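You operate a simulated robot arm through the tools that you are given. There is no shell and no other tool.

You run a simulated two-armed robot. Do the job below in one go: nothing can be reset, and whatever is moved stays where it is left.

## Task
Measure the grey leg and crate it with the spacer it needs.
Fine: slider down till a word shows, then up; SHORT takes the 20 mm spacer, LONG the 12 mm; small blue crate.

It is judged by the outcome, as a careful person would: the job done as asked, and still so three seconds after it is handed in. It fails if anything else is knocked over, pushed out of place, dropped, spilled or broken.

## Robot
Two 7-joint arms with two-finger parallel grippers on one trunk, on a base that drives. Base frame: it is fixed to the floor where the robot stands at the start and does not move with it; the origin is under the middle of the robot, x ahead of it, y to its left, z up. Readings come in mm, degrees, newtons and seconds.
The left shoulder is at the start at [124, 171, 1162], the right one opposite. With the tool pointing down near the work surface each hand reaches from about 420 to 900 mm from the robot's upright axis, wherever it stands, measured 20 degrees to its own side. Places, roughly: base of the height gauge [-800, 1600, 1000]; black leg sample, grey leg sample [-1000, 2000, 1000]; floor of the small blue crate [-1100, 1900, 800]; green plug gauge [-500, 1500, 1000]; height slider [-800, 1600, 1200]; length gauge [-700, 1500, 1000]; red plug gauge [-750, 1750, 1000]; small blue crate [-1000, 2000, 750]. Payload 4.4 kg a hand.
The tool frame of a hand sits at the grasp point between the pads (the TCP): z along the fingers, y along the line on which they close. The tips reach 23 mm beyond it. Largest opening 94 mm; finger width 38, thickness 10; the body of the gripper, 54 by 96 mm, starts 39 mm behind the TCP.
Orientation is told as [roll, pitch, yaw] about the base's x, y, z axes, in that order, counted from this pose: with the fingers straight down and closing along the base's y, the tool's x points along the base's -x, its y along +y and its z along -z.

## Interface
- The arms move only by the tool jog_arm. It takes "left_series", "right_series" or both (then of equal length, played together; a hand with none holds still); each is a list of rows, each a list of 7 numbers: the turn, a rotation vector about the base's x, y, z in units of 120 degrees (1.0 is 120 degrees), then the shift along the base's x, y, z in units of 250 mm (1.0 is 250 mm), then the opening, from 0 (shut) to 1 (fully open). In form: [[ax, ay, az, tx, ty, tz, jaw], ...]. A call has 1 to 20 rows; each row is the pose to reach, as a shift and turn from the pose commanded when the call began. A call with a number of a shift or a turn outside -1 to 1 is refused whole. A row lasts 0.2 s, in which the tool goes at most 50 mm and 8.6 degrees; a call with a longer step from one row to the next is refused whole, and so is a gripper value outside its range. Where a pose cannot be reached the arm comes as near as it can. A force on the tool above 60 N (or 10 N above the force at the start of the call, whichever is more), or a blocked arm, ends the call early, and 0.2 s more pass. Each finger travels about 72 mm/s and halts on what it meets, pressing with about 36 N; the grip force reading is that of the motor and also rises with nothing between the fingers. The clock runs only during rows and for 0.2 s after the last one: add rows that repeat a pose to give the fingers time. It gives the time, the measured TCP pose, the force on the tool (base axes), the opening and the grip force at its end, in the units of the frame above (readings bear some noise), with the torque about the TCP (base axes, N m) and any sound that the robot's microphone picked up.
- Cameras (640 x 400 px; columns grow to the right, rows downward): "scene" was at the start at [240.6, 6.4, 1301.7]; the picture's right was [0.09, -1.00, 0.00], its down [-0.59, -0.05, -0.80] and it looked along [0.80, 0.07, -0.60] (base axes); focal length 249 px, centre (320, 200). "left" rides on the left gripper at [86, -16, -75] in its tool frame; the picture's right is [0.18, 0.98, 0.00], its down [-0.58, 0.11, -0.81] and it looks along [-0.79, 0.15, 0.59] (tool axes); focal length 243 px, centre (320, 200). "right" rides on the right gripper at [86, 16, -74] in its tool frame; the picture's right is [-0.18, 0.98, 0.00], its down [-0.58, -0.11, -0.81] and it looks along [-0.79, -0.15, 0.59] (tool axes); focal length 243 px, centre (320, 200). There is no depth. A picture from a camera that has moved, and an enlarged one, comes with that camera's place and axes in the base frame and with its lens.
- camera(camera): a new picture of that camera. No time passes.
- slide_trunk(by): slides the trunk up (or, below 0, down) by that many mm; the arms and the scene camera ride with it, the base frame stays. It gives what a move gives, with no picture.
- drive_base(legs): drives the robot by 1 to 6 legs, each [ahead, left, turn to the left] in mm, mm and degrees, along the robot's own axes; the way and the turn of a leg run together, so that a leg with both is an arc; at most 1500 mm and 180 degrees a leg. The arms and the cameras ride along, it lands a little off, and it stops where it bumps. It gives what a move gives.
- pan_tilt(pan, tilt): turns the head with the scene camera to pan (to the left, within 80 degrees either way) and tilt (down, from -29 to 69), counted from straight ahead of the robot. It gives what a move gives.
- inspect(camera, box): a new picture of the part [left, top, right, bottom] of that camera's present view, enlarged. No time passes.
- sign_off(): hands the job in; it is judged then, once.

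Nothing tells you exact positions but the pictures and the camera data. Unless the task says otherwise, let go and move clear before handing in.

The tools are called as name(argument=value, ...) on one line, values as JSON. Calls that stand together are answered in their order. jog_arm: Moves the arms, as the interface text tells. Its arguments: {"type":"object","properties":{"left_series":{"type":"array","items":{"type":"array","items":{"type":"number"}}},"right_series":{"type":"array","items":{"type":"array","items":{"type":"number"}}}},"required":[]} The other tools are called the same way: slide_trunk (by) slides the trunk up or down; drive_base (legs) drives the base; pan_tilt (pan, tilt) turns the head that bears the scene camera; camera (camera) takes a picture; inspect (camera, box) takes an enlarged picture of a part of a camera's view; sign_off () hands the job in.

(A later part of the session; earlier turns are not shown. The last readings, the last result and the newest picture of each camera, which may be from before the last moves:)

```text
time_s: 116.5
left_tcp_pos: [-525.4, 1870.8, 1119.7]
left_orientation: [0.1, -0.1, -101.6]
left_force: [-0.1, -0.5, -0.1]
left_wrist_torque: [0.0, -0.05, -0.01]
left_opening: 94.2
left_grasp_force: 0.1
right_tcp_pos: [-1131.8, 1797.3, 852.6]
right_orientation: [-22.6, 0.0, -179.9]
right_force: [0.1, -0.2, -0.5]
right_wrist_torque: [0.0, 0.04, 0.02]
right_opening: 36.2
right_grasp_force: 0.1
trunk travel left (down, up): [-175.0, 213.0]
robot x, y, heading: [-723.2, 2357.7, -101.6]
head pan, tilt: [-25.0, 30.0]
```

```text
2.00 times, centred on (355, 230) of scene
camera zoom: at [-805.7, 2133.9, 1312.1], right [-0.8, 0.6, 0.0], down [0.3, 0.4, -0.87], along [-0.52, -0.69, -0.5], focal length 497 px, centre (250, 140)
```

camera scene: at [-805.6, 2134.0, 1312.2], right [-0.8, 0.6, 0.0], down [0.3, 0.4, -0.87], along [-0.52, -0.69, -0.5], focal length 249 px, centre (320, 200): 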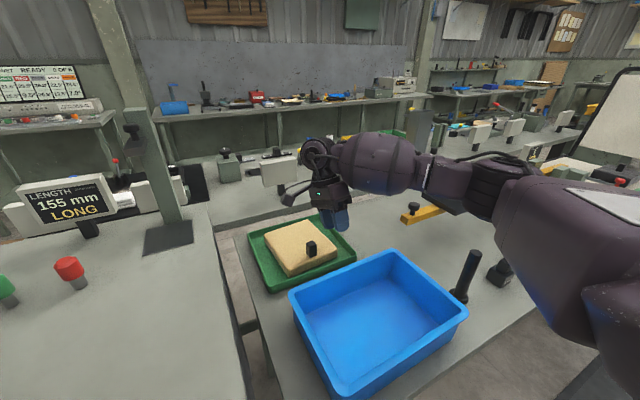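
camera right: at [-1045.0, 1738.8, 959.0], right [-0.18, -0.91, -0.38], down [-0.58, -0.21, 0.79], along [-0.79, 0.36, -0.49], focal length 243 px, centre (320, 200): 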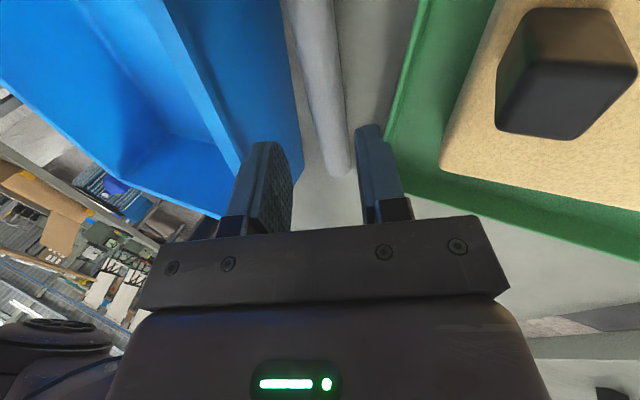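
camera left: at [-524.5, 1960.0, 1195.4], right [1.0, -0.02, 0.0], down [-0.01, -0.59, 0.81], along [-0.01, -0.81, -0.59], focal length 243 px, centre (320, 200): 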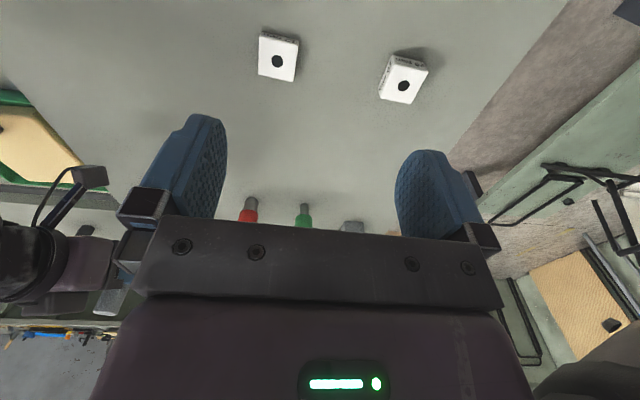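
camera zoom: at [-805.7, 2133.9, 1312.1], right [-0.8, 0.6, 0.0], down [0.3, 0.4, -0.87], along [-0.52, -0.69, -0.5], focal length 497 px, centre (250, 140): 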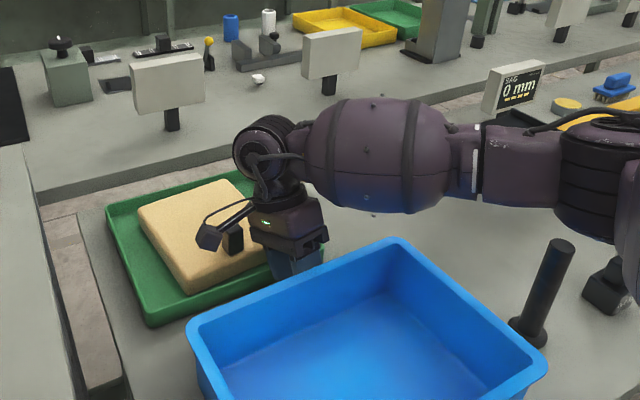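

The rod is centred between the fingers, about 34 mm ahead of the grasp point. I'll narrow the opening a little and go down in small steps while watching the force.

jog_arm(right_series=[[0, 0, 0, 0, 0, 0, 0.31], [0, 0, 0, 0, 0.0076, -0.0185, 0.31], [0, 0, 0, 0, 0.0153, -0.037, 0.31], [0, 0, 0, 0, 0.0153, -0.037, 0.31]])

jog_arm(right_series=[[0, 0, 0, 0, 0.0046, -0.011, 0.31], [0, 0, 0, 0, 0.0046, -0.011, 0.31]])

inspect(camera="right", box=[180, 0, 460, 240])

```text
time_s: 117.5
left_tcp_pos: [-526.5, 1870.6, 1120.2]
left_orientation: [0.1, -0.1, -101.6]
left_force: [-0.1, 0.3, -0.8]
left_wrist_torque: [0.02, -0.03, 0.0]
left_opening: 94.0
left_grasp_force: 0.0
right_tcp_pos: [-1132.4, 1801.1, 844.0]
right_orientation: [-22.5, 0.0, -179.9]
right_force: [-0.3, -0.8, 1.0]
right_wrist_torque: [-0.03, -0.01, -0.04]
right_opening: 29.3
right_grasp_force: 0.1
trunk travel left (down, up): [-175.0, 213.0]
robot x, y, heading: [-721.1, 2359.2, -101.8]
head pan, tilt: [-25.0, 30.0]
```

```text
time_s: 118.1
left_tcp_pos: [-525.6, 1870.9, 1120.3]
left_orientation: [0.1, 0.0, -101.7]
left_force: [-0.2, 0.0, 0.9]
left_wrist_torque: [0.0, -0.03, 0.05]
left_opening: 94.1
left_grasp_force: 0.0
right_tcp_pos: [-1132.5, 1803.1, 841.3]
right_orientation: [-22.4, 0.0, -180.0]
right_force: [-0.2, -0.3, -0.3]
right_wrist_torque: [0.01, 0.02, 0.05]
right_opening: 29.0
right_grasp_force: 0.0
trunk travel left (down, up): [-175.0, 213.0]
robot x, y, heading: [-723.2, 2356.7, -101.7]
head pan, tilt: [-25.0, 30.0]
```

```text
1.67 times, centred on (320, 120) of right
camera zoom: at [-1046.7, 1758.8, 903.4], right [-0.18, -0.91, -0.38], down [-0.58, -0.21, 0.79], along [-0.79, 0.36, -0.49], focal length 404 px, centre (320, 333)
```

zoom: 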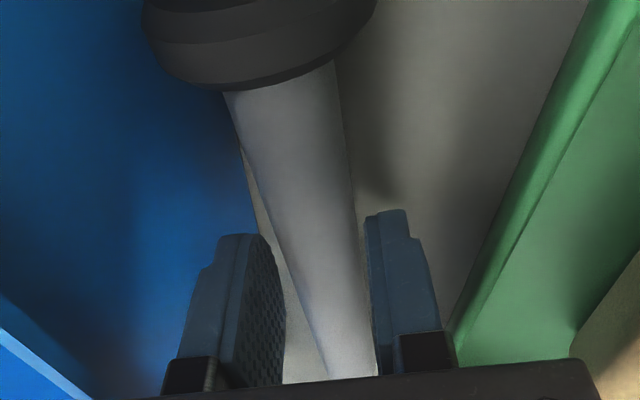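

Still free of contact. I'll go 4 mm further down (which also re-centres), then close.

jog_arm(right_series=[[0, 0, 0, 0, 0, -0.009, 0.31], [0, 0, 0, 0, 0, -0.0172, 0.31], [0, 0, 0, 0, 0, -0.0172, 0.31]])

inspect(camera="right", box=[180, 0, 460, 240])

```text
time_s: 118.9
left_tcp_pos: [-527.7, 1869.8, 1119.7]
left_orientation: [0.0, 0.1, -101.7]
left_force: [-0.1, 0.4, -0.4]
left_wrist_torque: [-0.01, 0.04, -0.01]
left_opening: 94.2
left_grasp_force: 0.1
right_tcp_pos: [-1130.7, 1801.4, 836.1]
right_orientation: [-22.5, -0.1, -180.1]
right_force: [1.0, 0.1, 0.4]
right_wrist_torque: [0.03, 0.0, -0.03]
right_opening: 29.5
right_grasp_force: 0.1
trunk travel left (down, up): [-175.0, 213.0]
robot x, y, heading: [-720.9, 2358.5, -101.8]
head pan, tilt: [-25.0, 30.0]
```

```text
1.67 times, centred on (320, 120) of right
camera zoom: at [-1046.1, 1758.7, 899.1], right [-0.18, -0.91, -0.38], down [-0.58, -0.21, 0.79], along [-0.79, 0.36, -0.49], focal length 404 px, centre (320, 333)
```

zoom: 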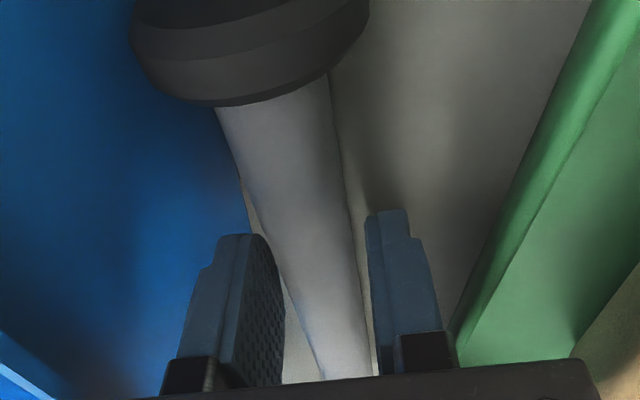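

No contact with the bench. Closing on the rod now.

jog_arm(right_series=[[0, 0, 0, 0, 0, 0, 0.25], [0, 0, 0, 0, 0, 0, 0.2], [0, 0, 0, 0, 0, 0, 0.1], [0, 0, 0, 0, 0, 0, 0.05], [0, 0, 0, 0, 0, 0, 0.05], [0, 0, 0, 0, 0, 0, 0.05]])

inspect(camera="right", box=[180, 0, 460, 240])

```text
time_s: 120.3
left_tcp_pos: [-526.0, 1871.6, 1119.0]
left_orientation: [0.1, 0.0, -101.6]
left_force: [0.2, -0.6, -0.2]
left_wrist_torque: [0.0, -0.01, 0.02]
left_opening: 94.2
left_grasp_force: 0.2
right_tcp_pos: [-1132.0, 1802.8, 836.6]
right_orientation: [-22.4, 0.0, -180.1]
right_force: [-0.1, -0.1, -0.6]
right_wrist_torque: [0.05, -0.06, 0.04]
right_opening: 22.5
right_grasp_force: 36.0
trunk travel left (down, up): [-175.0, 213.0]
robot x, y, heading: [-723.8, 2351.4, -101.5]
head pan, tilt: [-25.0, 30.0]
```

```text
1.67 times, centred on (320, 120) of right
camera zoom: at [-1046.1, 1758.7, 899.0], right [-0.18, -0.91, -0.38], down [-0.58, -0.21, 0.79], along [-0.79, 0.36, -0.49], focal length 404 px, centre (320, 333)
```

zoom: 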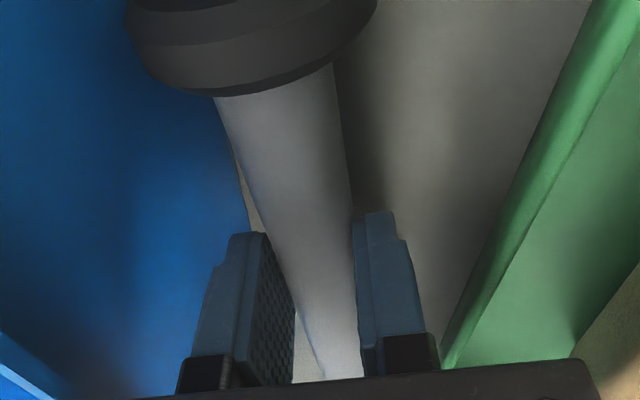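

The opening reads 22.5 mm, a little less than the rod's diameter, so the grip is too shallow. I'll reopen and go deeper until the tips just touch the bench.

jog_arm(right_series=[[0, 0, 0, 0, 0, 0, 0.2], [0, 0, 0, 0, 0, 0, 0.31], [0, 0, 0, 0, 0, 0, 0.31], [0, 0, 0, 0, 0.002, -0.01, 0.31], [0, 0, 0, 0, 0.002, -0.01, 0.31]])

jog_arm(right_series=[[0, 0, 0, 0, 0.002, -0.008, 0.31], [0, 0, 0, 0, 0.002, -0.008, 0.31]])

inspect(camera="right", box=[180, 0, 460, 240])

```text
time_s: 121.5
left_tcp_pos: [-527.6, 1871.3, 1119.3]
left_orientation: [0.2, 0.0, -101.6]
left_force: [0.3, 0.1, 0.1]
left_wrist_torque: [0.01, 0.02, 0.01]
left_opening: 93.6
left_grasp_force: 0.0
right_tcp_pos: [-1131.3, 1802.1, 834.5]
right_orientation: [-22.5, 0.0, -180.0]
right_force: [0.1, 0.3, 1.1]
right_wrist_torque: [-0.02, 0.04, 0.01]
right_opening: 29.2
right_grasp_force: 0.5
trunk travel left (down, up): [-175.0, 213.0]
robot x, y, heading: [-721.0, 2354.1, -101.6]
head pan, tilt: [-25.0, 30.0]
```

```text
time_s: 122.1
left_tcp_pos: [-526.2, 1871.2, 1119.7]
left_orientation: [0.1, 0.0, -101.6]
left_force: [0.1, -0.2, 0.1]
left_wrist_torque: [-0.02, -0.05, -0.02]
left_opening: 93.9
left_grasp_force: 0.1
right_tcp_pos: [-1130.9, 1803.5, 831.8]
right_orientation: [-22.6, 0.0, -180.0]
right_force: [0.2, -0.7, -0.9]
right_wrist_torque: [-0.03, -0.05, 0.0]
right_opening: 29.2
right_grasp_force: 0.1
trunk travel left (down, up): [-175.0, 213.0]
robot x, y, heading: [-724.2, 2354.2, -101.8]
head pan, tilt: [-25.0, 30.0]
```

```text
1.67 times, centred on (320, 120) of right
camera zoom: at [-1046.0, 1759.6, 894.2], right [-0.18, -0.91, -0.38], down [-0.58, -0.21, 0.79], along [-0.79, 0.36, -0.49], focal length 404 px, centre (320, 333)
```

zoom: 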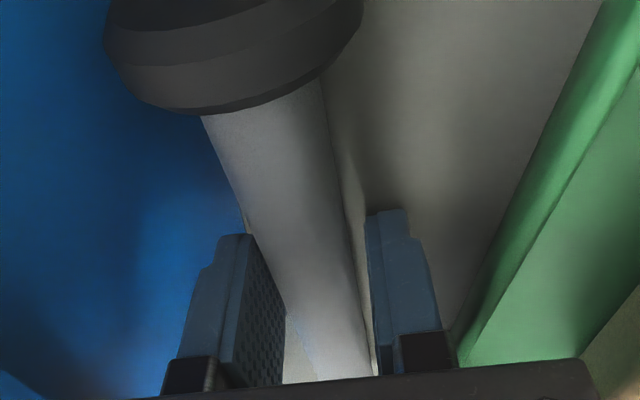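

Still no bench contact, while the gripper body is getting near the crate rim. I'll tilt 5° more away from the crate and go straight down a few mm.

jog_arm(right_series=[[0.042, 0, 0, 0, -0.006, -0.006, 0.31], [0.042, 0, 0, 0, -0.006, -0.012, 0.31], [0.042, 0, 0, 0, -0.006, -0.012, 0.31]])

inspect(camera="right", box=[180, 0, 460, 240])

inspect(camera="scene", box=[290, 170, 450, 300])

```text
time_s: 122.9
left_tcp_pos: [-525.8, 1871.7, 1120.7]
left_orientation: [-0.1, -0.2, -101.6]
left_force: [-0.5, -0.1, 0.4]
left_wrist_torque: [0.02, 0.0, -0.02]
left_opening: 94.1
left_grasp_force: 0.1
right_tcp_pos: [-1131.5, 1800.7, 832.9]
right_orientation: [-27.3, -0.1, -179.9]
right_force: [-0.7, -5.4, 15.9]
right_wrist_torque: [-0.33, 0.02, -0.03]
right_opening: 28.0
right_grasp_force: 0.1
trunk travel left (down, up): [-175.0, 213.0]
robot x, y, heading: [-723.2, 2356.6, -101.8]
head pan, tilt: [-25.0, 30.0]
```

```text
1.67 times, centred on (320, 120) of right
camera zoom: at [-1046.4, 1752.3, 890.2], right [-0.18, -0.87, -0.45], down [-0.58, -0.27, 0.77], along [-0.79, 0.4, -0.46], focal length 404 px, centre (320, 333)
```

zoom: 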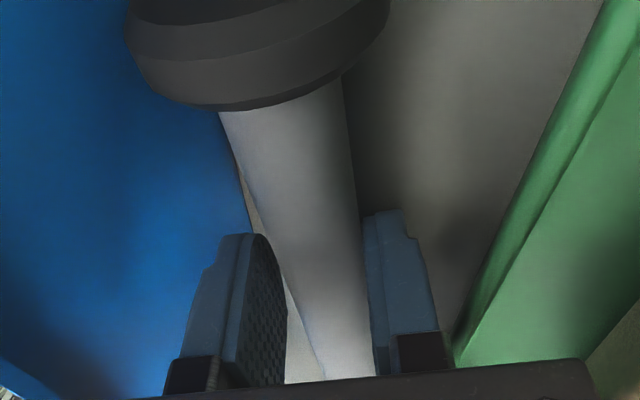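

```text
3.08 times, centred on (370, 235) of scene
camera zoom: at [-805.1, 2134.8, 1312.6], right [-0.8, 0.6, 0.0], down [0.3, 0.4, -0.87], along [-0.52, -0.69, -0.5], focal length 765 px, centre (166, 92)
```

zoom: 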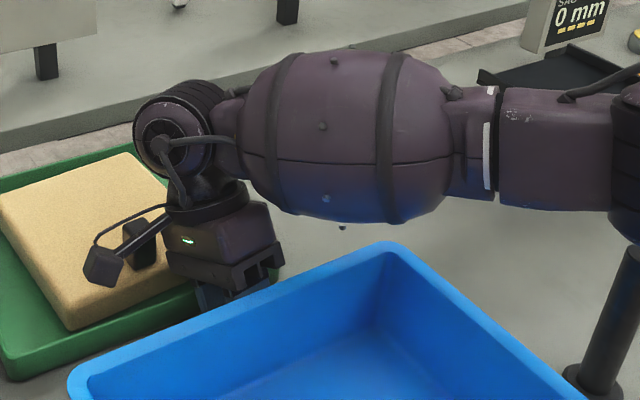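

The far fingertip now touches the bench (about z 801) but the grip would still be shallow. There is free room on the tray side, so I'll lift 2 mm and use the near finger to ease the rod about 12 mm away from the crate.

jog_arm(right_series=[[0, 0, 0, 0, 0, 0.012, 0.31], [0, 0, 0, 0, -0.015, 0.012, 0.31], [0, 0, 0, 0, -0.03, 0.012, 0.31], [0, 0, 0, 0, -0.045, 0.012, 0.31], [0, 0, 0, 0, -0.06, 0.012, 0.31], [0, 0, 0, 0, -0.06, 0.012, 0.31]])

inspect(camera="right", box=[180, 0, 460, 240])

```text
time_s: 124.1
left_tcp_pos: [-525.4, 1874.8, 1120.2]
left_orientation: [0.0, -0.2, -101.8]
left_force: [-0.9, -0.1, -0.2]
left_wrist_torque: [0.0, 0.01, -0.01]
left_opening: 94.1
left_grasp_force: 0.0
right_tcp_pos: [-1131.8, 1795.2, 832.2]
right_orientation: [-28.5, -0.1, 180.0]
right_force: [5.8, 23.4, 14.8]
right_wrist_torque: [-0.22, 0.24, -0.23]
right_opening: 23.7
right_grasp_force: 0.0
trunk travel left (down, up): [-175.0, 213.0]
robot x, y, heading: [-719.4, 2359.4, -101.7]
head pan, tilt: [-25.0, 30.0]
stopped in row 6 (right hand): the force on the tool passed its limit at 60 N (the readings are from after the stop); the commanded pose is now the measured one
```

```text
1.67 times, centred on (320, 120) of right
camera zoom: at [-1046.7, 1746.2, 889.4], right [-0.18, -0.86, -0.47], down [-0.58, -0.29, 0.76], along [-0.79, 0.41, -0.45], focal length 404 px, centre (320, 333)
```

zoom: 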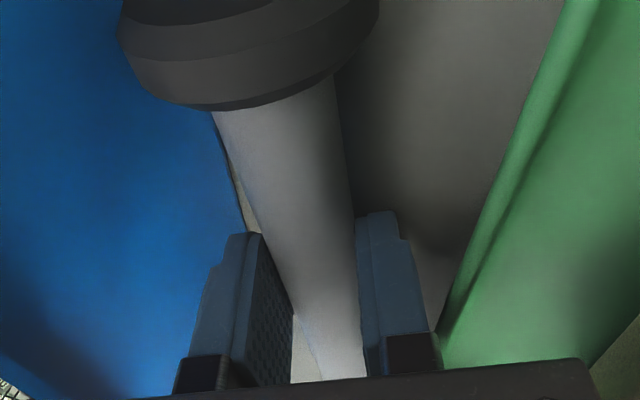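

The push met too much resistance (the tilted finger wedges the rod against the bench), and the fingers have come to rest on the rod at 23.7 mm. I'll check that nothing else moved, then close here and test the grip with a tiny lift.

jog_arm(right_series=[[0, 0, 0, 0, 0.004, 0, 0.25], [0, 0, 0, 0, 0.008, 0, 0.15], [0, 0, 0, 0, 0.008, 0, 0.08], [0, 0, 0, 0, 0.008, 0, 0.08], [0, 0, 0, 0, 0.008, 0, 0.08]])

inspect(camera="right", box=[180, 0, 460, 240])

inspect(camera="scene", box=[230, 170, 480, 370])

```text
time_s: 125.3
left_tcp_pos: [-524.4, 1873.7, 1120.8]
left_orientation: [0.0, -0.2, -101.7]
left_force: [0.0, -0.2, 0.2]
left_wrist_torque: [-0.03, -0.01, -0.02]
left_opening: 94.1
left_grasp_force: 0.0
right_tcp_pos: [-1131.6, 1796.1, 832.2]
right_orientation: [-28.3, -0.1, -180.0]
right_force: [7.1, 18.0, 21.7]
right_wrist_torque: [0.1, -0.02, -0.18]
right_opening: 23.3
right_grasp_force: 35.8
trunk travel left (down, up): [-175.0, 213.0]
robot x, y, heading: [-721.4, 2355.4, -101.9]
head pan, tilt: [-25.0, 30.0]
```

```text
1.67 times, centred on (320, 120) of right
camera zoom: at [-1046.8, 1746.3, 889.5], right [-0.18, -0.87, -0.46], down [-0.58, -0.29, 0.76], along [-0.79, 0.41, -0.45], focal length 404 px, centre (320, 333)
```

zoom: 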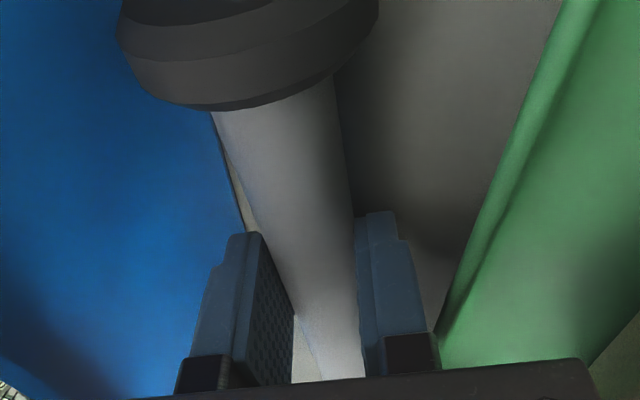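

```text
2.00 times, centred on (355, 270) of scene
camera zoom: at [-804.3, 2137.8, 1312.9], right [-0.8, 0.6, 0.0], down [0.3, 0.4, -0.87], along [-0.52, -0.69, -0.5], focal length 497 px, centre (250, 60)
```

zoom: 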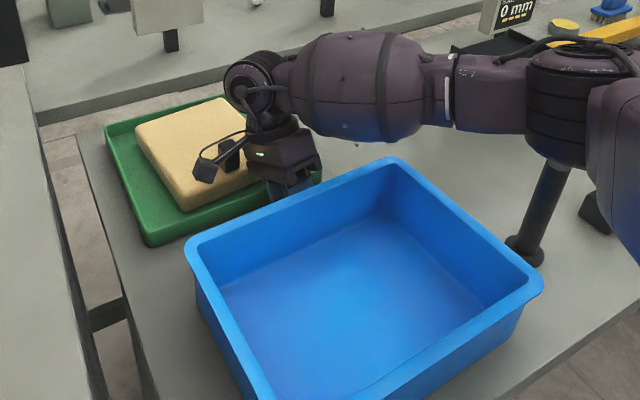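

Gripped at 23.3 mm. I'll make a small test lift straight up.

jog_arm(right_series=[[0, 0, 0, 0, 0.004, 0.012, 0.08], [0, 0, 0, 0, 0.006, 0.024, 0.08], [0, 0, 0, 0, 0.006, 0.032, 0.08], [0, 0, 0, 0, 0.006, 0.032, 0.08]])

inspect(camera="right", box=[180, 0, 460, 240])

```text
time_s: 126.3
left_tcp_pos: [-526.1, 1871.6, 1119.7]
left_orientation: [0.2, -0.1, -101.7]
left_force: [-0.3, 0.7, 0.3]
left_wrist_torque: [0.02, 0.01, -0.06]
left_opening: 94.0
left_grasp_force: 0.2
right_tcp_pos: [-1132.5, 1795.3, 836.6]
right_orientation: [-28.5, -0.1, 179.9]
right_force: [-0.4, 1.3, -1.7]
right_wrist_torque: [0.0, 0.0, 0.01]
right_opening: 23.6
right_grasp_force: 36.5
trunk travel left (down, up): [-175.0, 213.0]
robot x, y, heading: [-723.7, 2358.1, -101.9]
head pan, tilt: [-25.0, 30.0]
```

```text
1.67 times, centred on (320, 120) of right
camera zoom: at [-1048.2, 1745.7, 894.2], right [-0.19, -0.86, -0.47], down [-0.58, -0.29, 0.76], along [-0.79, 0.41, -0.45], focal length 404 px, centre (320, 333)
```

zoom: 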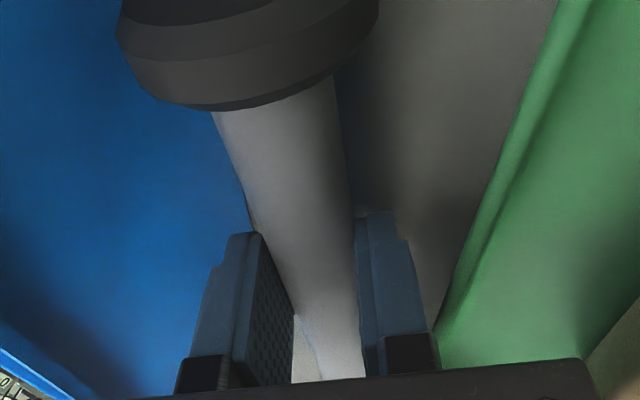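

The leg is held and clear. Before rising past the rim, I'll shift slightly toward the tray so that the foot doesn't catch under the crate's rim, then lift.

jog_arm(right_series=[[0, 0, 0, 0, 0, 0.025, 0.08], [0, 0, 0, 0, -0.01, 0.05, 0.08], [0, 0, 0, 0, -0.035, 0.075, 0.08], [0, 0, 0, 0, -0.06, 0.1, 0.08], [0, 0, 0, 0, -0.08, 0.13, 0.08], [0, 0, 0, 0, -0.08, 0.16, 0.08], [0, 0, 0, 0, -0.08, 0.16, 0.08]])

inspect(camera="right", box=[180, 0, 460, 240])

inspect(camera="scene", box=[230, 170, 480, 370])

```text
time_s: 127.9
left_tcp_pos: [-526.3, 1871.5, 1119.1]
left_orientation: [0.1, 0.1, -101.7]
left_force: [-0.4, -0.7, -0.2]
left_wrist_torque: [-0.02, 0.0, 0.0]
left_opening: 94.0
left_grasp_force: 0.1
right_tcp_pos: [-1131.3, 1774.7, 876.3]
right_orientation: [-28.4, 0.0, 179.9]
right_force: [-0.1, -0.8, -0.4]
right_wrist_torque: [0.01, 0.01, -0.04]
right_opening: 23.6
right_grasp_force: 35.7
trunk travel left (down, up): [-175.0, 213.0]
robot x, y, heading: [-722.0, 2357.3, -101.8]
head pan, tilt: [-25.0, 30.0]
```

```text
1.67 times, centred on (320, 120) of right
camera zoom: at [-1047.1, 1725.3, 934.1], right [-0.18, -0.86, -0.47], down [-0.58, -0.29, 0.76], along [-0.79, 0.41, -0.45], focal length 404 px, centre (320, 333)
```

zoom: 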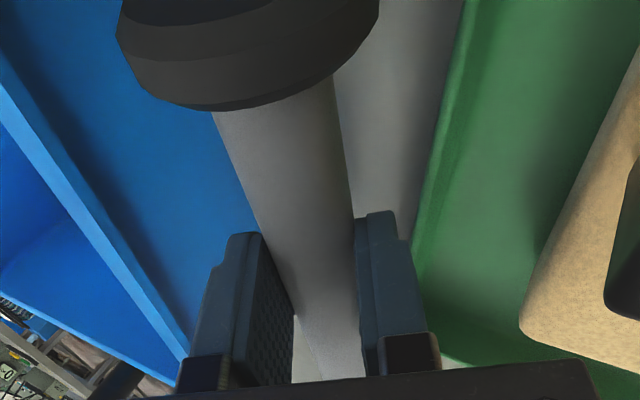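

```text
2.00 times, centred on (355, 270) of scene
camera zoom: at [-806.2, 2134.5, 1311.9], right [-0.8, 0.6, 0.0], down [0.3, 0.4, -0.87], along [-0.52, -0.69, -0.5], focal length 497 px, centre (250, 60)
```

zoom: 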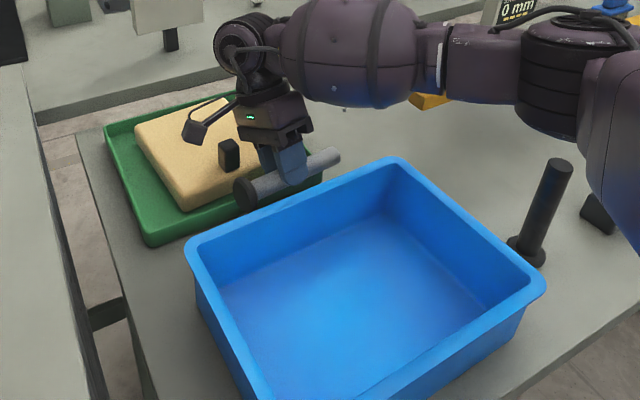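

The leg is held horizontally, well clear, and the tray and crate look undisturbed. I'll lift it above the rim and carry it over the crate.

jog_arm(right_series=[[0, 0, 0, 0, 0, 0.06, 0.08], [0, 0, 0, 0, 0, 0.14, 0.08], [0, 0, 0, 0, 0, 0.22, 0.08], [0, 0, 0, 0, 0, 0.3, 0.08], [0, 0, 0, 0.01, 0.06, 0.34, 0.08], [0, 0, 0, 0.02, 0.15, 0.36, 0.08], [0, 0, 0, 0.04, 0.25, 0.36, 0.08], [0, 0, 0, 0.06, 0.35, 0.36, 0.08], [0, 0, 0, 0.07, 0.45, 0.36, 0.08], [0, 0, 0, 0.08, 0.54, 0.36, 0.08], [0, 0, 0, 0.08, 0.6, 0.36, 0.08], [0, 0, 0, 0.08, 0.6, 0.36, 0.08]])

camera(camera="scene")

inspect(camera="right", box=[180, 0, 460, 240])

```text
time_s: 130.5
left_tcp_pos: [-527.6, 1870.6, 1119.8]
left_orientation: [0.1, 0.0, -101.7]
left_force: [0.2, -0.1, 0.2]
left_wrist_torque: [0.02, 0.02, -0.03]
left_opening: 94.1
left_grasp_force: 0.1
right_tcp_pos: [-1113.7, 1927.4, 966.1]
right_orientation: [-28.4, 0.0, 180.1]
right_force: [0.6, -0.5, -1.8]
right_wrist_torque: [-0.02, 0.01, -0.01]
right_opening: 23.3
right_grasp_force: 35.9
trunk travel left (down, up): [-175.0, 213.0]
robot x, y, heading: [-725.9, 2359.2, -101.7]
head pan, tilt: [-25.0, 30.0]
```

```text
taken
camera scene: at [-806.1, 2134.5, 1312.0], right [-0.8, 0.6, 0.0], down [0.3, 0.4, -0.87], along [-0.52, -0.69, -0.5], focal length 249 px, centre (320, 200)
```

scene: 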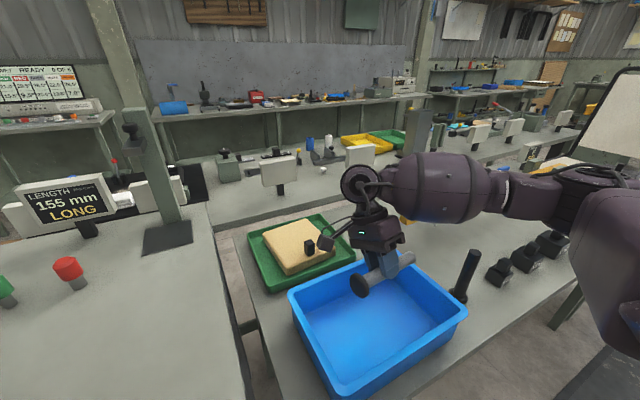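

```text
1.67 times, centred on (320, 120) of right
camera zoom: at [-1027.9, 1877.3, 1023.8], right [-0.18, -0.86, -0.47], down [-0.58, -0.29, 0.76], along [-0.79, 0.41, -0.45], focal length 404 px, centre (320, 333)
```

zoom: 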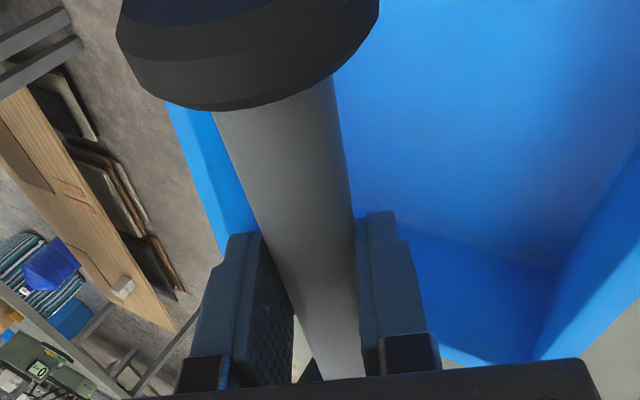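

The leg is over the crate. I'll untilt the hand (a turn about the rod's own axis) slowly.

jog_arm(right_series=[[-0.03, 0, 0, 0, 0, 0, 0.08], [-0.06, 0, 0, 0, 0, 0, 0.08], [-0.09, 0, 0, 0, 0, 0, 0.08], [-0.12, 0, 0, 0, 0, 0, 0.08], [-0.15, 0, 0, 0, 0, 0, 0.08], [-0.18, 0, 0, 0, 0, 0, 0.08], [-0.21, 0, 0, 0, 0, 0, 0.08], [-0.237, 0, 0, 0, 0.02, 0, 0.08], [-0.237, 0, 0, 0, 0.02, 0, 0.08]])

camera(camera="right")

camera(camera="scene")

```text
time_s: 132.5
left_tcp_pos: [-526.4, 1871.9, 1119.1]
left_orientation: [0.1, 0.1, -101.7]
left_force: [0.0, -0.1, 1.4]
left_wrist_torque: [-0.01, 0.02, -0.03]
left_opening: 94.0
left_grasp_force: 0.1
right_tcp_pos: [-1113.3, 1930.9, 967.0]
right_orientation: [0.0, 0.0, 179.9]
right_force: [0.4, -0.4, -1.4]
right_wrist_torque: [-0.03, 0.02, -0.03]
right_opening: 23.1
right_grasp_force: 36.0
trunk travel left (down, up): [-175.0, 213.0]
robot x, y, heading: [-722.6, 2358.7, -101.7]
head pan, tilt: [-25.0, 30.0]
```

```text
taken
camera right: at [-1027.8, 1914.7, 1041.0], right [-0.18, -0.98, 0.0], down [-0.58, 0.11, 0.81], along [-0.79, 0.15, -0.59], focal length 243 px, centre (320, 200)
```

right: 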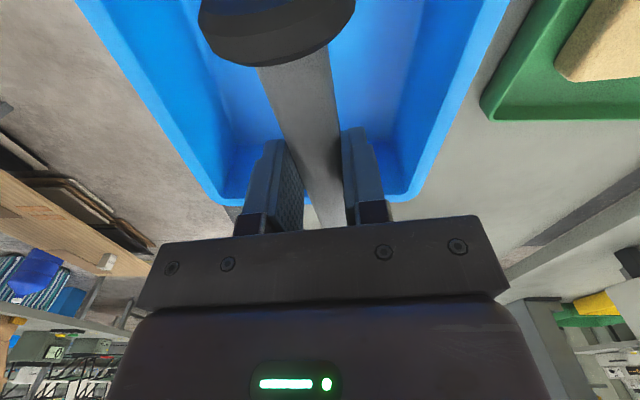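

```text
taken
camera scene: at [-806.1, 2134.4, 1311.9], right [-0.8, 0.6, 0.0], down [0.3, 0.4, -0.87], along [-0.52, -0.69, -0.5], focal length 249 px, centre (320, 200)
```

scene: 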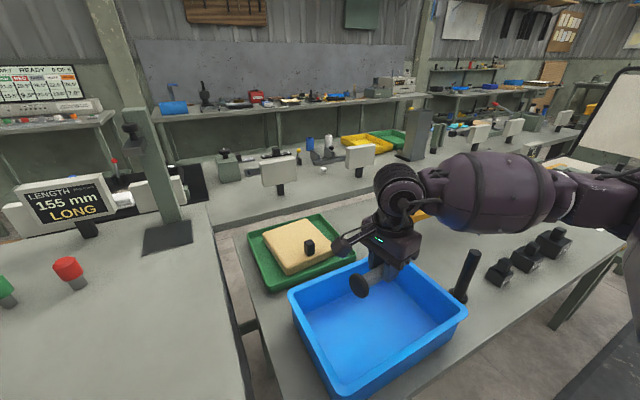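

The leg is horizontal above the crate. I'll lower it to just above the floor.

jog_arm(right_series=[[0, 0, 0, 0.02, 0, -0.08, 0.08], [0, 0, 0, 0.04, 0.01, -0.16, 0.08], [0, 0, 0, 0.04, 0.01, -0.24, 0.08], [0, 0, 0, 0.04, 0.01, -0.32, 0.08], [0, 0, 0, 0.04, 0.01, -0.38, 0.08], [0, 0, 0, 0.04, 0.01, -0.43, 0.08], [0, 0, 0, 0.04, 0.01, -0.43, 0.08]])

inspect(camera="scene", box=[270, 180, 500, 390])

camera(camera="right")

```text
time_s: 134.1
left_tcp_pos: [-527.4, 1871.8, 1119.3]
left_orientation: [0.1, 0.0, -101.7]
left_force: [-0.2, -0.1, -0.3]
left_wrist_torque: [0.04, 0.03, 0.01]
left_opening: 93.9
left_grasp_force: 0.1
right_tcp_pos: [-1104.1, 1934.2, 859.2]
right_orientation: [0.0, 0.0, 180.0]
right_force: [0.0, -0.3, -0.5]
right_wrist_torque: [0.0, 0.0, 0.0]
right_opening: 23.2
right_grasp_force: 35.7
trunk travel left (down, up): [-175.0, 213.0]
robot x, y, heading: [-718.7, 2355.3, -101.8]
head pan, tilt: [-25.0, 30.0]
```

```text
1.90 times, centred on (385, 285) of scene
camera zoom: at [-806.1, 2134.8, 1312.1], right [-0.8, 0.6, 0.0], down [0.3, 0.4, -0.87], along [-0.52, -0.69, -0.5], focal length 473 px, centre (196, 38)
```

zoom: 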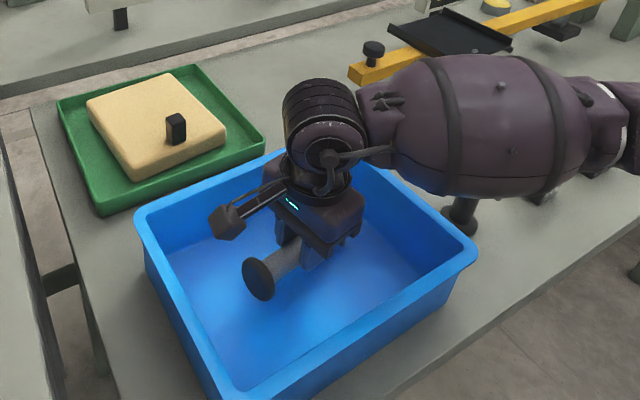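

```text
taken
camera right: at [-1019.4, 1917.7, 933.0], right [-0.18, -0.98, 0.0], down [-0.58, 0.11, 0.81], along [-0.79, 0.15, -0.59], focal length 243 px, centre (320, 200)
```

right: 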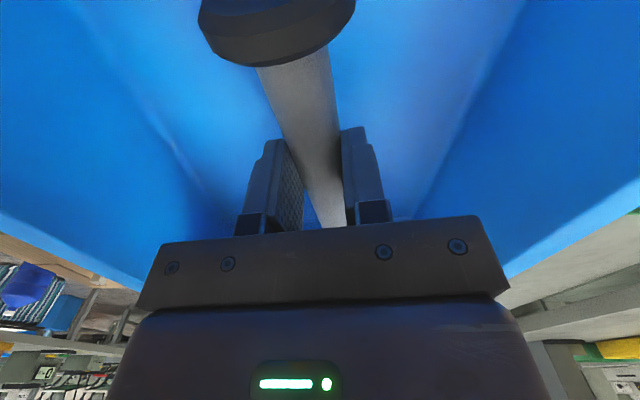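

It's just above the crate floor. I'll lower in small steps until the foot touches.

jog_arm(right_series=[[0, 0, 0, 0, 0, -0.012, 0.08], [0, 0, 0, 0, 0, -0.024, 0.08], [0, 0, 0, 0, 0, -0.024, 0.08]])

jog_arm(right_series=[[0, 0, 0, 0, 0, -0.012, 0.08], [0, 0, 0, 0, 0, -0.012, 0.08]])

jog_arm(right_series=[[0, 0, 0, 0, 0, -0.012, 0.08], [0, 0, 0, 0, 0, -0.012, 0.08]])

```text
time_s: 134.9
left_tcp_pos: [-526.2, 1872.1, 1118.7]
left_orientation: [0.1, 0.0, -101.7]
left_force: [0.3, 0.5, -0.6]
left_wrist_torque: [-0.01, -0.02, 0.02]
left_opening: 93.9
left_grasp_force: 0.1
right_tcp_pos: [-1103.6, 1933.9, 853.2]
right_orientation: [0.1, 0.0, 180.0]
right_force: [0.0, 0.2, -1.0]
right_wrist_torque: [0.01, 0.0, 0.0]
right_opening: 23.4
right_grasp_force: 36.0
trunk travel left (down, up): [-175.0, 213.0]
robot x, y, heading: [-718.7, 2361.1, -101.9]
head pan, tilt: [-25.0, 30.0]
```

```text
time_s: 135.5
left_tcp_pos: [-527.6, 1872.0, 1118.3]
left_orientation: [0.1, 0.1, -101.7]
left_force: [0.2, 0.2, 0.1]
left_wrist_torque: [0.0, 0.01, 0.03]
left_opening: 94.0
left_grasp_force: 0.1
right_tcp_pos: [-1103.0, 1933.8, 850.8]
right_orientation: [0.0, 0.1, 180.0]
right_force: [0.6, 0.3, -0.9]
right_wrist_torque: [0.02, 0.04, 0.0]
right_opening: 23.1
right_grasp_force: 36.0
trunk travel left (down, up): [-175.0, 213.0]
robot x, y, heading: [-719.9, 2360.6, -101.8]
head pan, tilt: [-25.0, 30.0]
```

```text
time_s: 136.1
left_tcp_pos: [-527.1, 1872.1, 1119.5]
left_orientation: [0.1, 0.0, -101.8]
left_force: [0.1, 0.2, -0.4]
left_wrist_torque: [0.02, -0.02, -0.01]
left_opening: 93.8
left_grasp_force: 0.0
right_tcp_pos: [-1104.1, 1933.9, 846.9]
right_orientation: [0.0, 0.0, 180.1]
right_force: [0.7, -0.3, -1.0]
right_wrist_torque: [-0.01, 0.0, 0.02]
right_opening: 23.5
right_grasp_force: 35.8
trunk travel left (down, up): [-175.0, 213.0]
robot x, y, heading: [-722.6, 2357.0, -101.7]
head pan, tilt: [-25.0, 30.0]
```

Not touching yet; I'll continue in 3 mm steps.

jog_arm(right_series=[[0, 0, 0, 0, 0, -0.012, 0.08], [0, 0, 0, 0, 0, -0.012, 0.08]])

jog_arm(right_series=[[0, 0, 0, 0, 0, -0.012, 0.08], [0, 0, 0, 0, 0, -0.012, 0.08]])

inspect(camera="scene", box=[290, 220, 450, 340])

```text
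time_s: 136.7
left_tcp_pos: [-528.1, 1871.1, 1118.7]
left_orientation: [0.0, -0.1, -101.7]
left_force: [0.2, -1.2, -0.1]
left_wrist_torque: [0.0, 0.02, -0.01]
left_opening: 93.8
left_grasp_force: 0.0
right_tcp_pos: [-1103.9, 1932.4, 843.8]
right_orientation: [-0.1, 0.0, 180.0]
right_force: [0.3, 0.2, -1.9]
right_wrist_torque: [-0.01, 0.04, 0.0]
right_opening: 23.1
right_grasp_force: 35.9
trunk travel left (down, up): [-175.0, 213.0]
robot x, y, heading: [-721.4, 2352.0, -101.7]
head pan, tilt: [-25.0, 30.0]
```

```text
time_s: 137.3
left_tcp_pos: [-528.0, 1871.2, 1119.4]
left_orientation: [0.1, -0.1, -101.8]
left_force: [-0.2, 0.5, -0.8]
left_wrist_torque: [-0.04, -0.02, -0.02]
left_opening: 94.0
left_grasp_force: 0.0
right_tcp_pos: [-1102.9, 1933.8, 841.4]
right_orientation: [0.0, -0.1, 180.1]
right_force: [-0.3, -0.4, -1.7]
right_wrist_torque: [-0.02, 0.04, 0.02]
right_opening: 23.3
right_grasp_force: 35.7
trunk travel left (down, up): [-175.0, 213.0]
robot x, y, heading: [-721.8, 2357.6, -101.8]
head pan, tilt: [-25.0, 30.0]
```

```text
3.33 times, centred on (370, 280) of scene
camera zoom: at [-806.1, 2134.7, 1312.0], right [-0.8, 0.6, 0.0], down [0.3, 0.4, -0.87], along [-0.52, -0.69, -0.5], focal length 828 px, centre (153, -67)
```

zoom: 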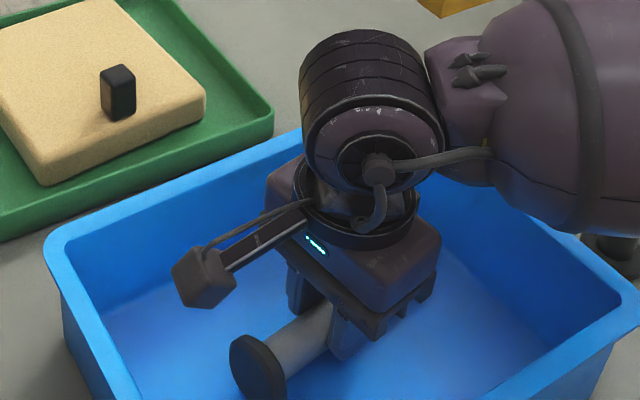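

jog_arm(right_series=[[0, 0, 0, 0, 0, -0.012, 0.08], [0, 0, 0, 0, 0, -0.012, 0.08]])

jog_arm(right_series=[[0, 0, 0, 0, 0, -0.008, 0.08], [0, 0, 0, 0, 0, -0.008, 0.08]])

jog_arm(right_series=[[0, 0, 0, 0, 0, -0.008, 0.08], [0, 0, 0, 0, 0, -0.008, 0.08]])

```text
time_s: 137.9
left_tcp_pos: [-526.6, 1871.1, 1119.9]
left_orientation: [0.1, -0.1, -101.7]
left_force: [0.7, -0.4, 0.7]
left_wrist_torque: [0.03, -0.03, 0.02]
left_opening: 94.0
left_grasp_force: 0.0
right_tcp_pos: [-1104.5, 1932.0, 838.6]
right_orientation: [0.0, -0.2, 180.0]
right_force: [0.0, 0.4, 0.9]
right_wrist_torque: [0.01, 0.19, -0.03]
right_opening: 23.2
right_grasp_force: 35.9
trunk travel left (down, up): [-175.0, 213.0]
robot x, y, heading: [-722.9, 2357.6, -101.4]
head pan, tilt: [-25.0, 30.0]
```

```text
time_s: 138.5
left_tcp_pos: [-527.3, 1872.2, 1119.5]
left_orientation: [0.0, -0.1, -101.7]
left_force: [-0.2, 0.0, -0.3]
left_wrist_torque: [-0.03, 0.01, 0.0]
left_opening: 93.9
left_grasp_force: 0.0
right_tcp_pos: [-1103.2, 1932.9, 836.7]
right_orientation: [0.3, -0.1, 180.0]
right_force: [-1.9, -1.6, 11.9]
right_wrist_torque: [-0.01, 1.24, 0.07]
right_opening: 23.1
right_grasp_force: 36.5
trunk travel left (down, up): [-175.0, 213.0]
robot x, y, heading: [-716.7, 2356.6, -102.0]
head pan, tilt: [-25.0, 30.0]
```

```text
time_s: 139.1
left_tcp_pos: [-526.3, 1872.2, 1121.0]
left_orientation: [0.0, -0.2, -101.7]
left_force: [-0.2, 0.0, 0.3]
left_wrist_torque: [0.03, 0.0, 0.02]
left_opening: 94.2
left_grasp_force: 0.1
right_tcp_pos: [-1102.9, 1933.7, 837.0]
right_orientation: [0.5, -0.1, 180.0]
right_force: [-8.4, -3.1, 32.8]
right_wrist_torque: [0.02, 0.19, 0.05]
right_opening: 23.0
right_grasp_force: 35.7
trunk travel left (down, up): [-175.0, 213.0]
robot x, y, heading: [-722.8, 2357.8, -101.8]
head pan, tilt: [-25.0, 30.0]
```

The leg rests on the crate floor (33 N). I'll ease the load, open, and lift the hand clear.

jog_arm(right_series=[[0, 0, 0, 0, 0, 0.008, 0.08], [0, 0, 0, 0, 0, 0.008, 0.2], [0, 0, 0, 0, 0, 0.008, 0.35], [0, 0, 0, 0, 0, 0.008, 0.5], [0, 0, 0, 0, 0, 0.008, 0.5]])

jog_arm(right_series=[[0, 0, 0, 0, 0, 0.06, 0.5], [0, 0, 0, 0, 0, 0.16, 0.5], [0, 0, 0, 0, 0, 0.32, 0.5], [0, 0, 0, 0, 0, 0.5, 0.5], [0, 0, 0, 0, 0, 0.7, 0.5], [0, 0, 0, 0, 0, 0.9, 0.5], [0, 0, 0, 0, 0, 0.9, 0.5]])

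camera(camera="scene")

inspect(camera="scene", box=[230, 200, 480, 390])

```text
time_s: 140.3
left_tcp_pos: [-527.0, 1871.6, 1119.2]
left_orientation: [0.0, 0.0, -101.6]
left_force: [-0.4, 0.7, 1.1]
left_wrist_torque: [0.02, 0.0, -0.01]
left_opening: 93.9
left_grasp_force: 0.1
right_tcp_pos: [-1102.8, 1931.8, 836.4]
right_orientation: [0.0, -0.1, 180.1]
right_force: [0.1, -0.7, -0.5]
right_wrist_torque: [0.0, -0.01, 0.01]
right_opening: 47.0
right_grasp_force: 0.0
trunk travel left (down, up): [-175.0, 213.0]
robot x, y, heading: [-721.1, 2362.4, -101.6]
head pan, tilt: [-25.0, 30.0]
```

```text
time_s: 141.9
left_tcp_pos: [-526.8, 1871.8, 1119.2]
left_orientation: [0.1, 0.0, -101.8]
left_force: [0.9, 0.3, -0.1]
left_wrist_torque: [-0.03, 0.05, 0.0]
left_opening: 94.0
left_grasp_force: 0.1
right_tcp_pos: [-1105.0, 1934.7, 1062.4]
right_orientation: [0.0, 0.0, 180.0]
right_force: [-0.3, -0.4, -0.1]
right_wrist_torque: [0.0, -0.01, 0.03]
right_opening: 46.8
right_grasp_force: 0.0
trunk travel left (down, up): [-175.0, 213.0]
robot x, y, heading: [-720.5, 2357.8, -101.3]
head pan, tilt: [-25.0, 30.0]
```

```text
taken
camera scene: at [-806.4, 2134.4, 1311.8], right [-0.8, 0.6, 0.0], down [0.3, 0.4, -0.87], along [-0.52, -0.69, -0.5], focal length 249 px, centre (320, 200)
```

scene: 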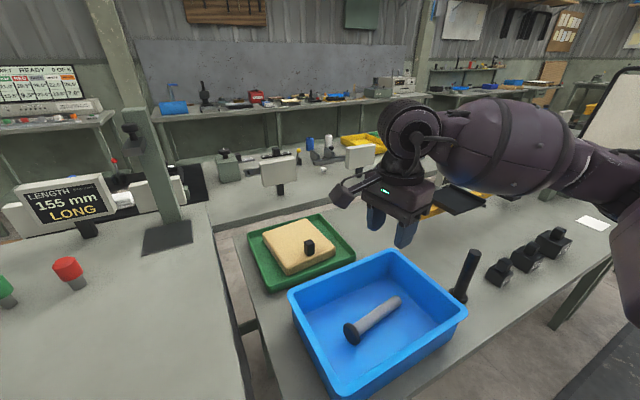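

```text
2.11 times, centred on (355, 295) of scene
camera zoom: at [-806.4, 2134.4, 1311.8], right [-0.8, 0.6, 0.0], down [0.3, 0.4, -0.87], along [-0.52, -0.69, -0.5], focal length 523 px, centre (246, 0)
```

zoom: 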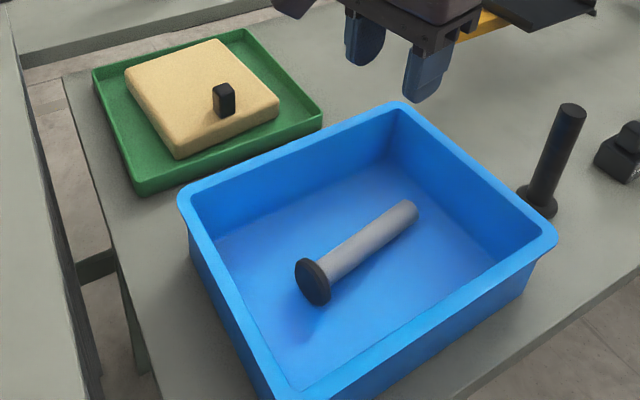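

The leg lies safely in the crate and the surroundings are in place. Next is the 12 mm spacer; I'll move the left arm out of the way and turn the right hand back while raising it.

jog_arm(right_series=[[0, 0, 0.0653, 0, 0, 0.08, 0.7], [0, 0, 0.1306, 0, 0, 0.16, 0.8], [0, 0, 0.1959, 0, 0, 0.24, 0.8], [0, 0, 0.2612, 0, 0, 0.32, 0.8], [0, 0, 0.3265, 0, 0, 0.4, 0.8], [0, 0, 0.3918, 0, 0, 0.4, 0.8], [0, 0, 0.4571, 0, 0, 0.4, 0.8], [0, 0, 0.5224, 0, 0, 0.4, 0.8], [0, 0, 0.5877, 0, 0, 0.4, 0.8], [0, 0, 0.653, 0, 0, 0.4, 0.8], [0, 0, 0.653, 0, 0, 0.4, 0.8]], left_series=[[0, 0, 0, 0.05, 0.02, 0.1, 1], [0, 0, 0, 0.1, 0.05, 0.2, 1], [0, 0, 0, 0.17, 0.08, 0.3, 1], [0, 0, 0, 0.24, 0.11, 0.4, 1], [0, 0, 0, 0.31, 0.14, 0.5, 1], [0, 0, 0, 0.38, 0.17, 0.55, 1], [0, 0, 0, 0.45, 0.2, 0.6, 1], [0, 0, 0, 0.52, 0.23, 0.6, 1], [0, 0, 0, 0.58, 0.25, 0.6, 1], [0, 0, 0, 0.6, 0.25, 0.6, 1], [0, 0, 0, 0.6, 0.25, 0.6, 1]])

pan_tilt(pan=15, tilt=45)

camera(camera="scene")

inspect(camera="scene", box=[120, 170, 320, 320])

```text
time_s: 144.3
left_tcp_pos: [-377.3, 1933.9, 1269.7]
left_orientation: [0.2, -0.1, -101.8]
left_force: [-0.2, 1.0, -0.6]
left_wrist_torque: [0.02, 0.03, 0.01]
left_opening: 94.1
left_grasp_force: 0.0
right_tcp_pos: [-1102.8, 1935.2, 1162.8]
right_orientation: [0.1, 0.0, -101.5]
right_force: [-0.4, 0.5, 0.7]
right_wrist_torque: [-0.03, -0.02, 0.01]
right_opening: 75.1
right_grasp_force: 0.0
trunk travel left (down, up): [-175.0, 213.0]
robot x, y, heading: [-718.7, 2360.5, -101.7]
head pan, tilt: [-25.0, 30.0]
```

```text
time_s: 145.4
left_tcp_pos: [-378.4, 1932.7, 1268.8]
left_orientation: [0.2, 0.0, -101.7]
left_force: [-0.4, -0.5, 0.1]
left_wrist_torque: [0.02, 0.0, 0.02]
left_opening: 94.0
left_grasp_force: 0.1
right_tcp_pos: [-1102.9, 1932.8, 1159.8]
right_orientation: [0.1, 0.0, -101.7]
right_force: [-0.9, 0.1, 0.3]
right_wrist_torque: [0.03, 0.0, -0.01]
right_opening: 75.5
right_grasp_force: 0.1
trunk travel left (down, up): [-175.0, 213.0]
robot x, y, heading: [-718.8, 2353.6, -101.7]
head pan, tilt: [15.0, 45.0]
```

```text
taken
camera scene: at [-747.5, 2125.9, 1289.4], right [-1.0, -0.06, 0.0], down [-0.04, 0.71, -0.71], along [0.04, -0.71, -0.71], focal length 249 px, centre (320, 200)
```

scene: 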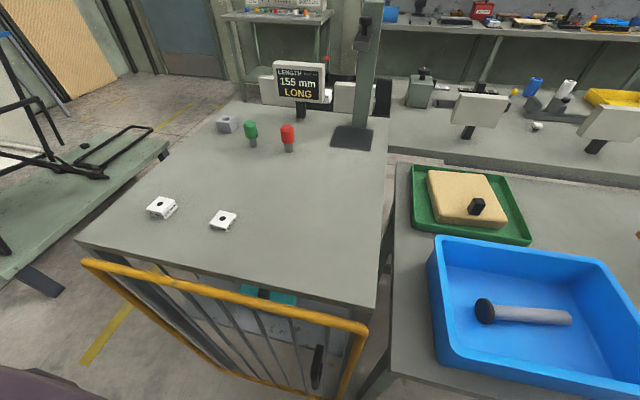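

```text
2.67 times, centred on (220, 245) of scene
camera zoom: at [-747.5, 2125.9, 1289.4], right [-1.0, -0.06, 0.0], down [-0.04, 0.71, -0.71], along [0.04, -0.71, -0.71], focal length 663 px, centre (587, 80)
```

zoom: 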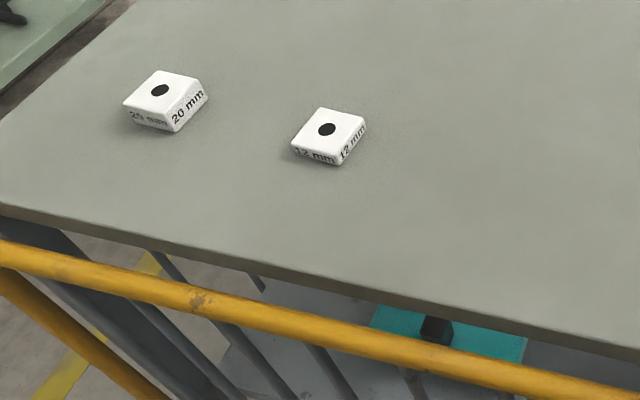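

The 12 mm spacer's top centre is at about (-562, 1853), about 34 mm square, aligned with my heading. I'll bring the right hand across at height.

jog_arm(right_series=[[0, 0, 0, 0.1, -0.02, 0, 0.8], [0, 0, 0, 0.27, -0.05, 0, 0.8], [0, 0, 0, 0.45, -0.08, 0, 0.8], [0, 0, 0, 0.63, -0.11, 0, 0.8], [0, 0, 0, 0.81, -0.14, 0, 0.8], [0, 0, 0, 0.98, -0.16, 0, 0.8], [0, 0, 0, 0.98, -0.16, 0, 0.8]])

jog_arm(right_series=[[0, 0, 0, 0.1, -0.01, 0, 0.8], [0, 0, 0, 0.27, -0.04, 0, 0.8], [0, 0, 0, 0.45, -0.07, 0, 0.8], [0, 0, 0, 0.63, -0.1, -0.02, 0.8], [0, 0, 0, 0.81, -0.14, -0.06, 0.8], [0, 0, 0, 0.98, -0.16, -0.1, 0.8], [0, 0, 0, 0.98, -0.16, -0.1, 0.8]])

camera(camera="scene")

camera(camera="right")

```text
time_s: 147.0
left_tcp_pos: [-378.7, 1934.4, 1270.7]
left_orientation: [0.1, 0.1, -101.7]
left_force: [-0.6, -0.1, 0.0]
left_wrist_torque: [0.0, -0.05, 0.02]
left_opening: 94.0
left_grasp_force: 0.0
right_tcp_pos: [-860.6, 1895.9, 1162.3]
right_orientation: [0.0, 0.1, -101.7]
right_force: [-0.8, -0.1, -0.8]
right_wrist_torque: [0.01, -0.04, -0.02]
right_opening: 75.0
right_grasp_force: 0.1
trunk travel left (down, up): [-175.0, 213.0]
robot x, y, heading: [-721.0, 2355.6, -101.9]
head pan, tilt: [15.0, 45.0]
```

```text
time_s: 148.6
left_tcp_pos: [-378.2, 1934.0, 1269.7]
left_orientation: [0.0, 0.0, -101.8]
left_force: [0.9, 0.3, 0.0]
left_wrist_torque: [0.02, 0.01, -0.02]
left_opening: 93.9
left_grasp_force: 0.1
right_tcp_pos: [-614.8, 1852.6, 1137.2]
right_orientation: [-0.1, 0.1, -101.6]
right_force: [-0.2, -0.1, 0.4]
right_wrist_torque: [0.03, 0.02, 0.0]
right_opening: 75.3
right_grasp_force: 0.1
trunk travel left (down, up): [-175.0, 213.0]
robot x, y, heading: [-722.8, 2357.5, -101.9]
head pan, tilt: [15.0, 45.0]
```

```text
taken
camera scene: at [-748.3, 2125.9, 1289.4], right [-1.0, -0.06, 0.0], down [-0.04, 0.71, -0.71], along [0.04, -0.71, -0.71], focal length 249 px, centre (320, 200)
```

scene: 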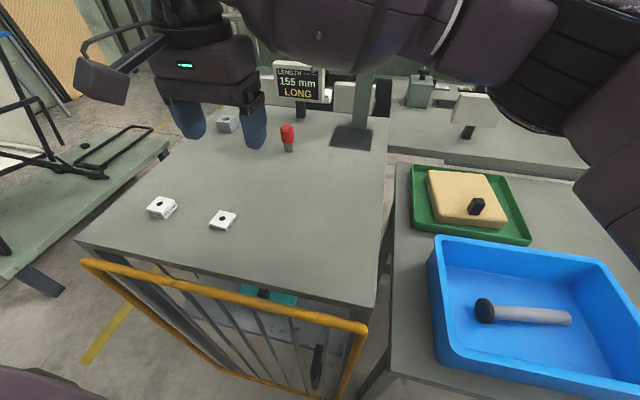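

```text
taken
camera right: at [-582.1, 1934.5, 1211.3], right [0.93, -0.38, 0.0], down [-0.22, -0.55, 0.81], along [-0.31, -0.75, -0.59], focal length 243 px, centre (320, 200)
```

right: 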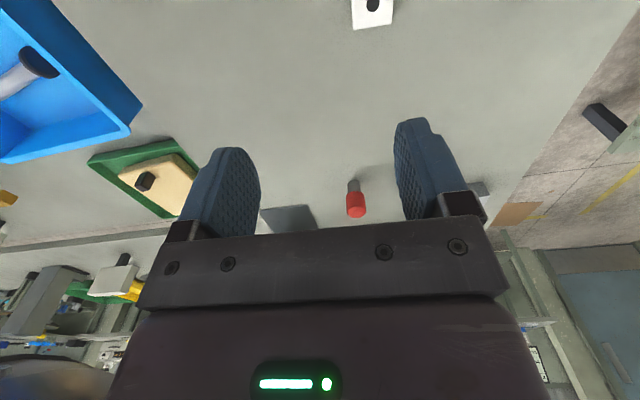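

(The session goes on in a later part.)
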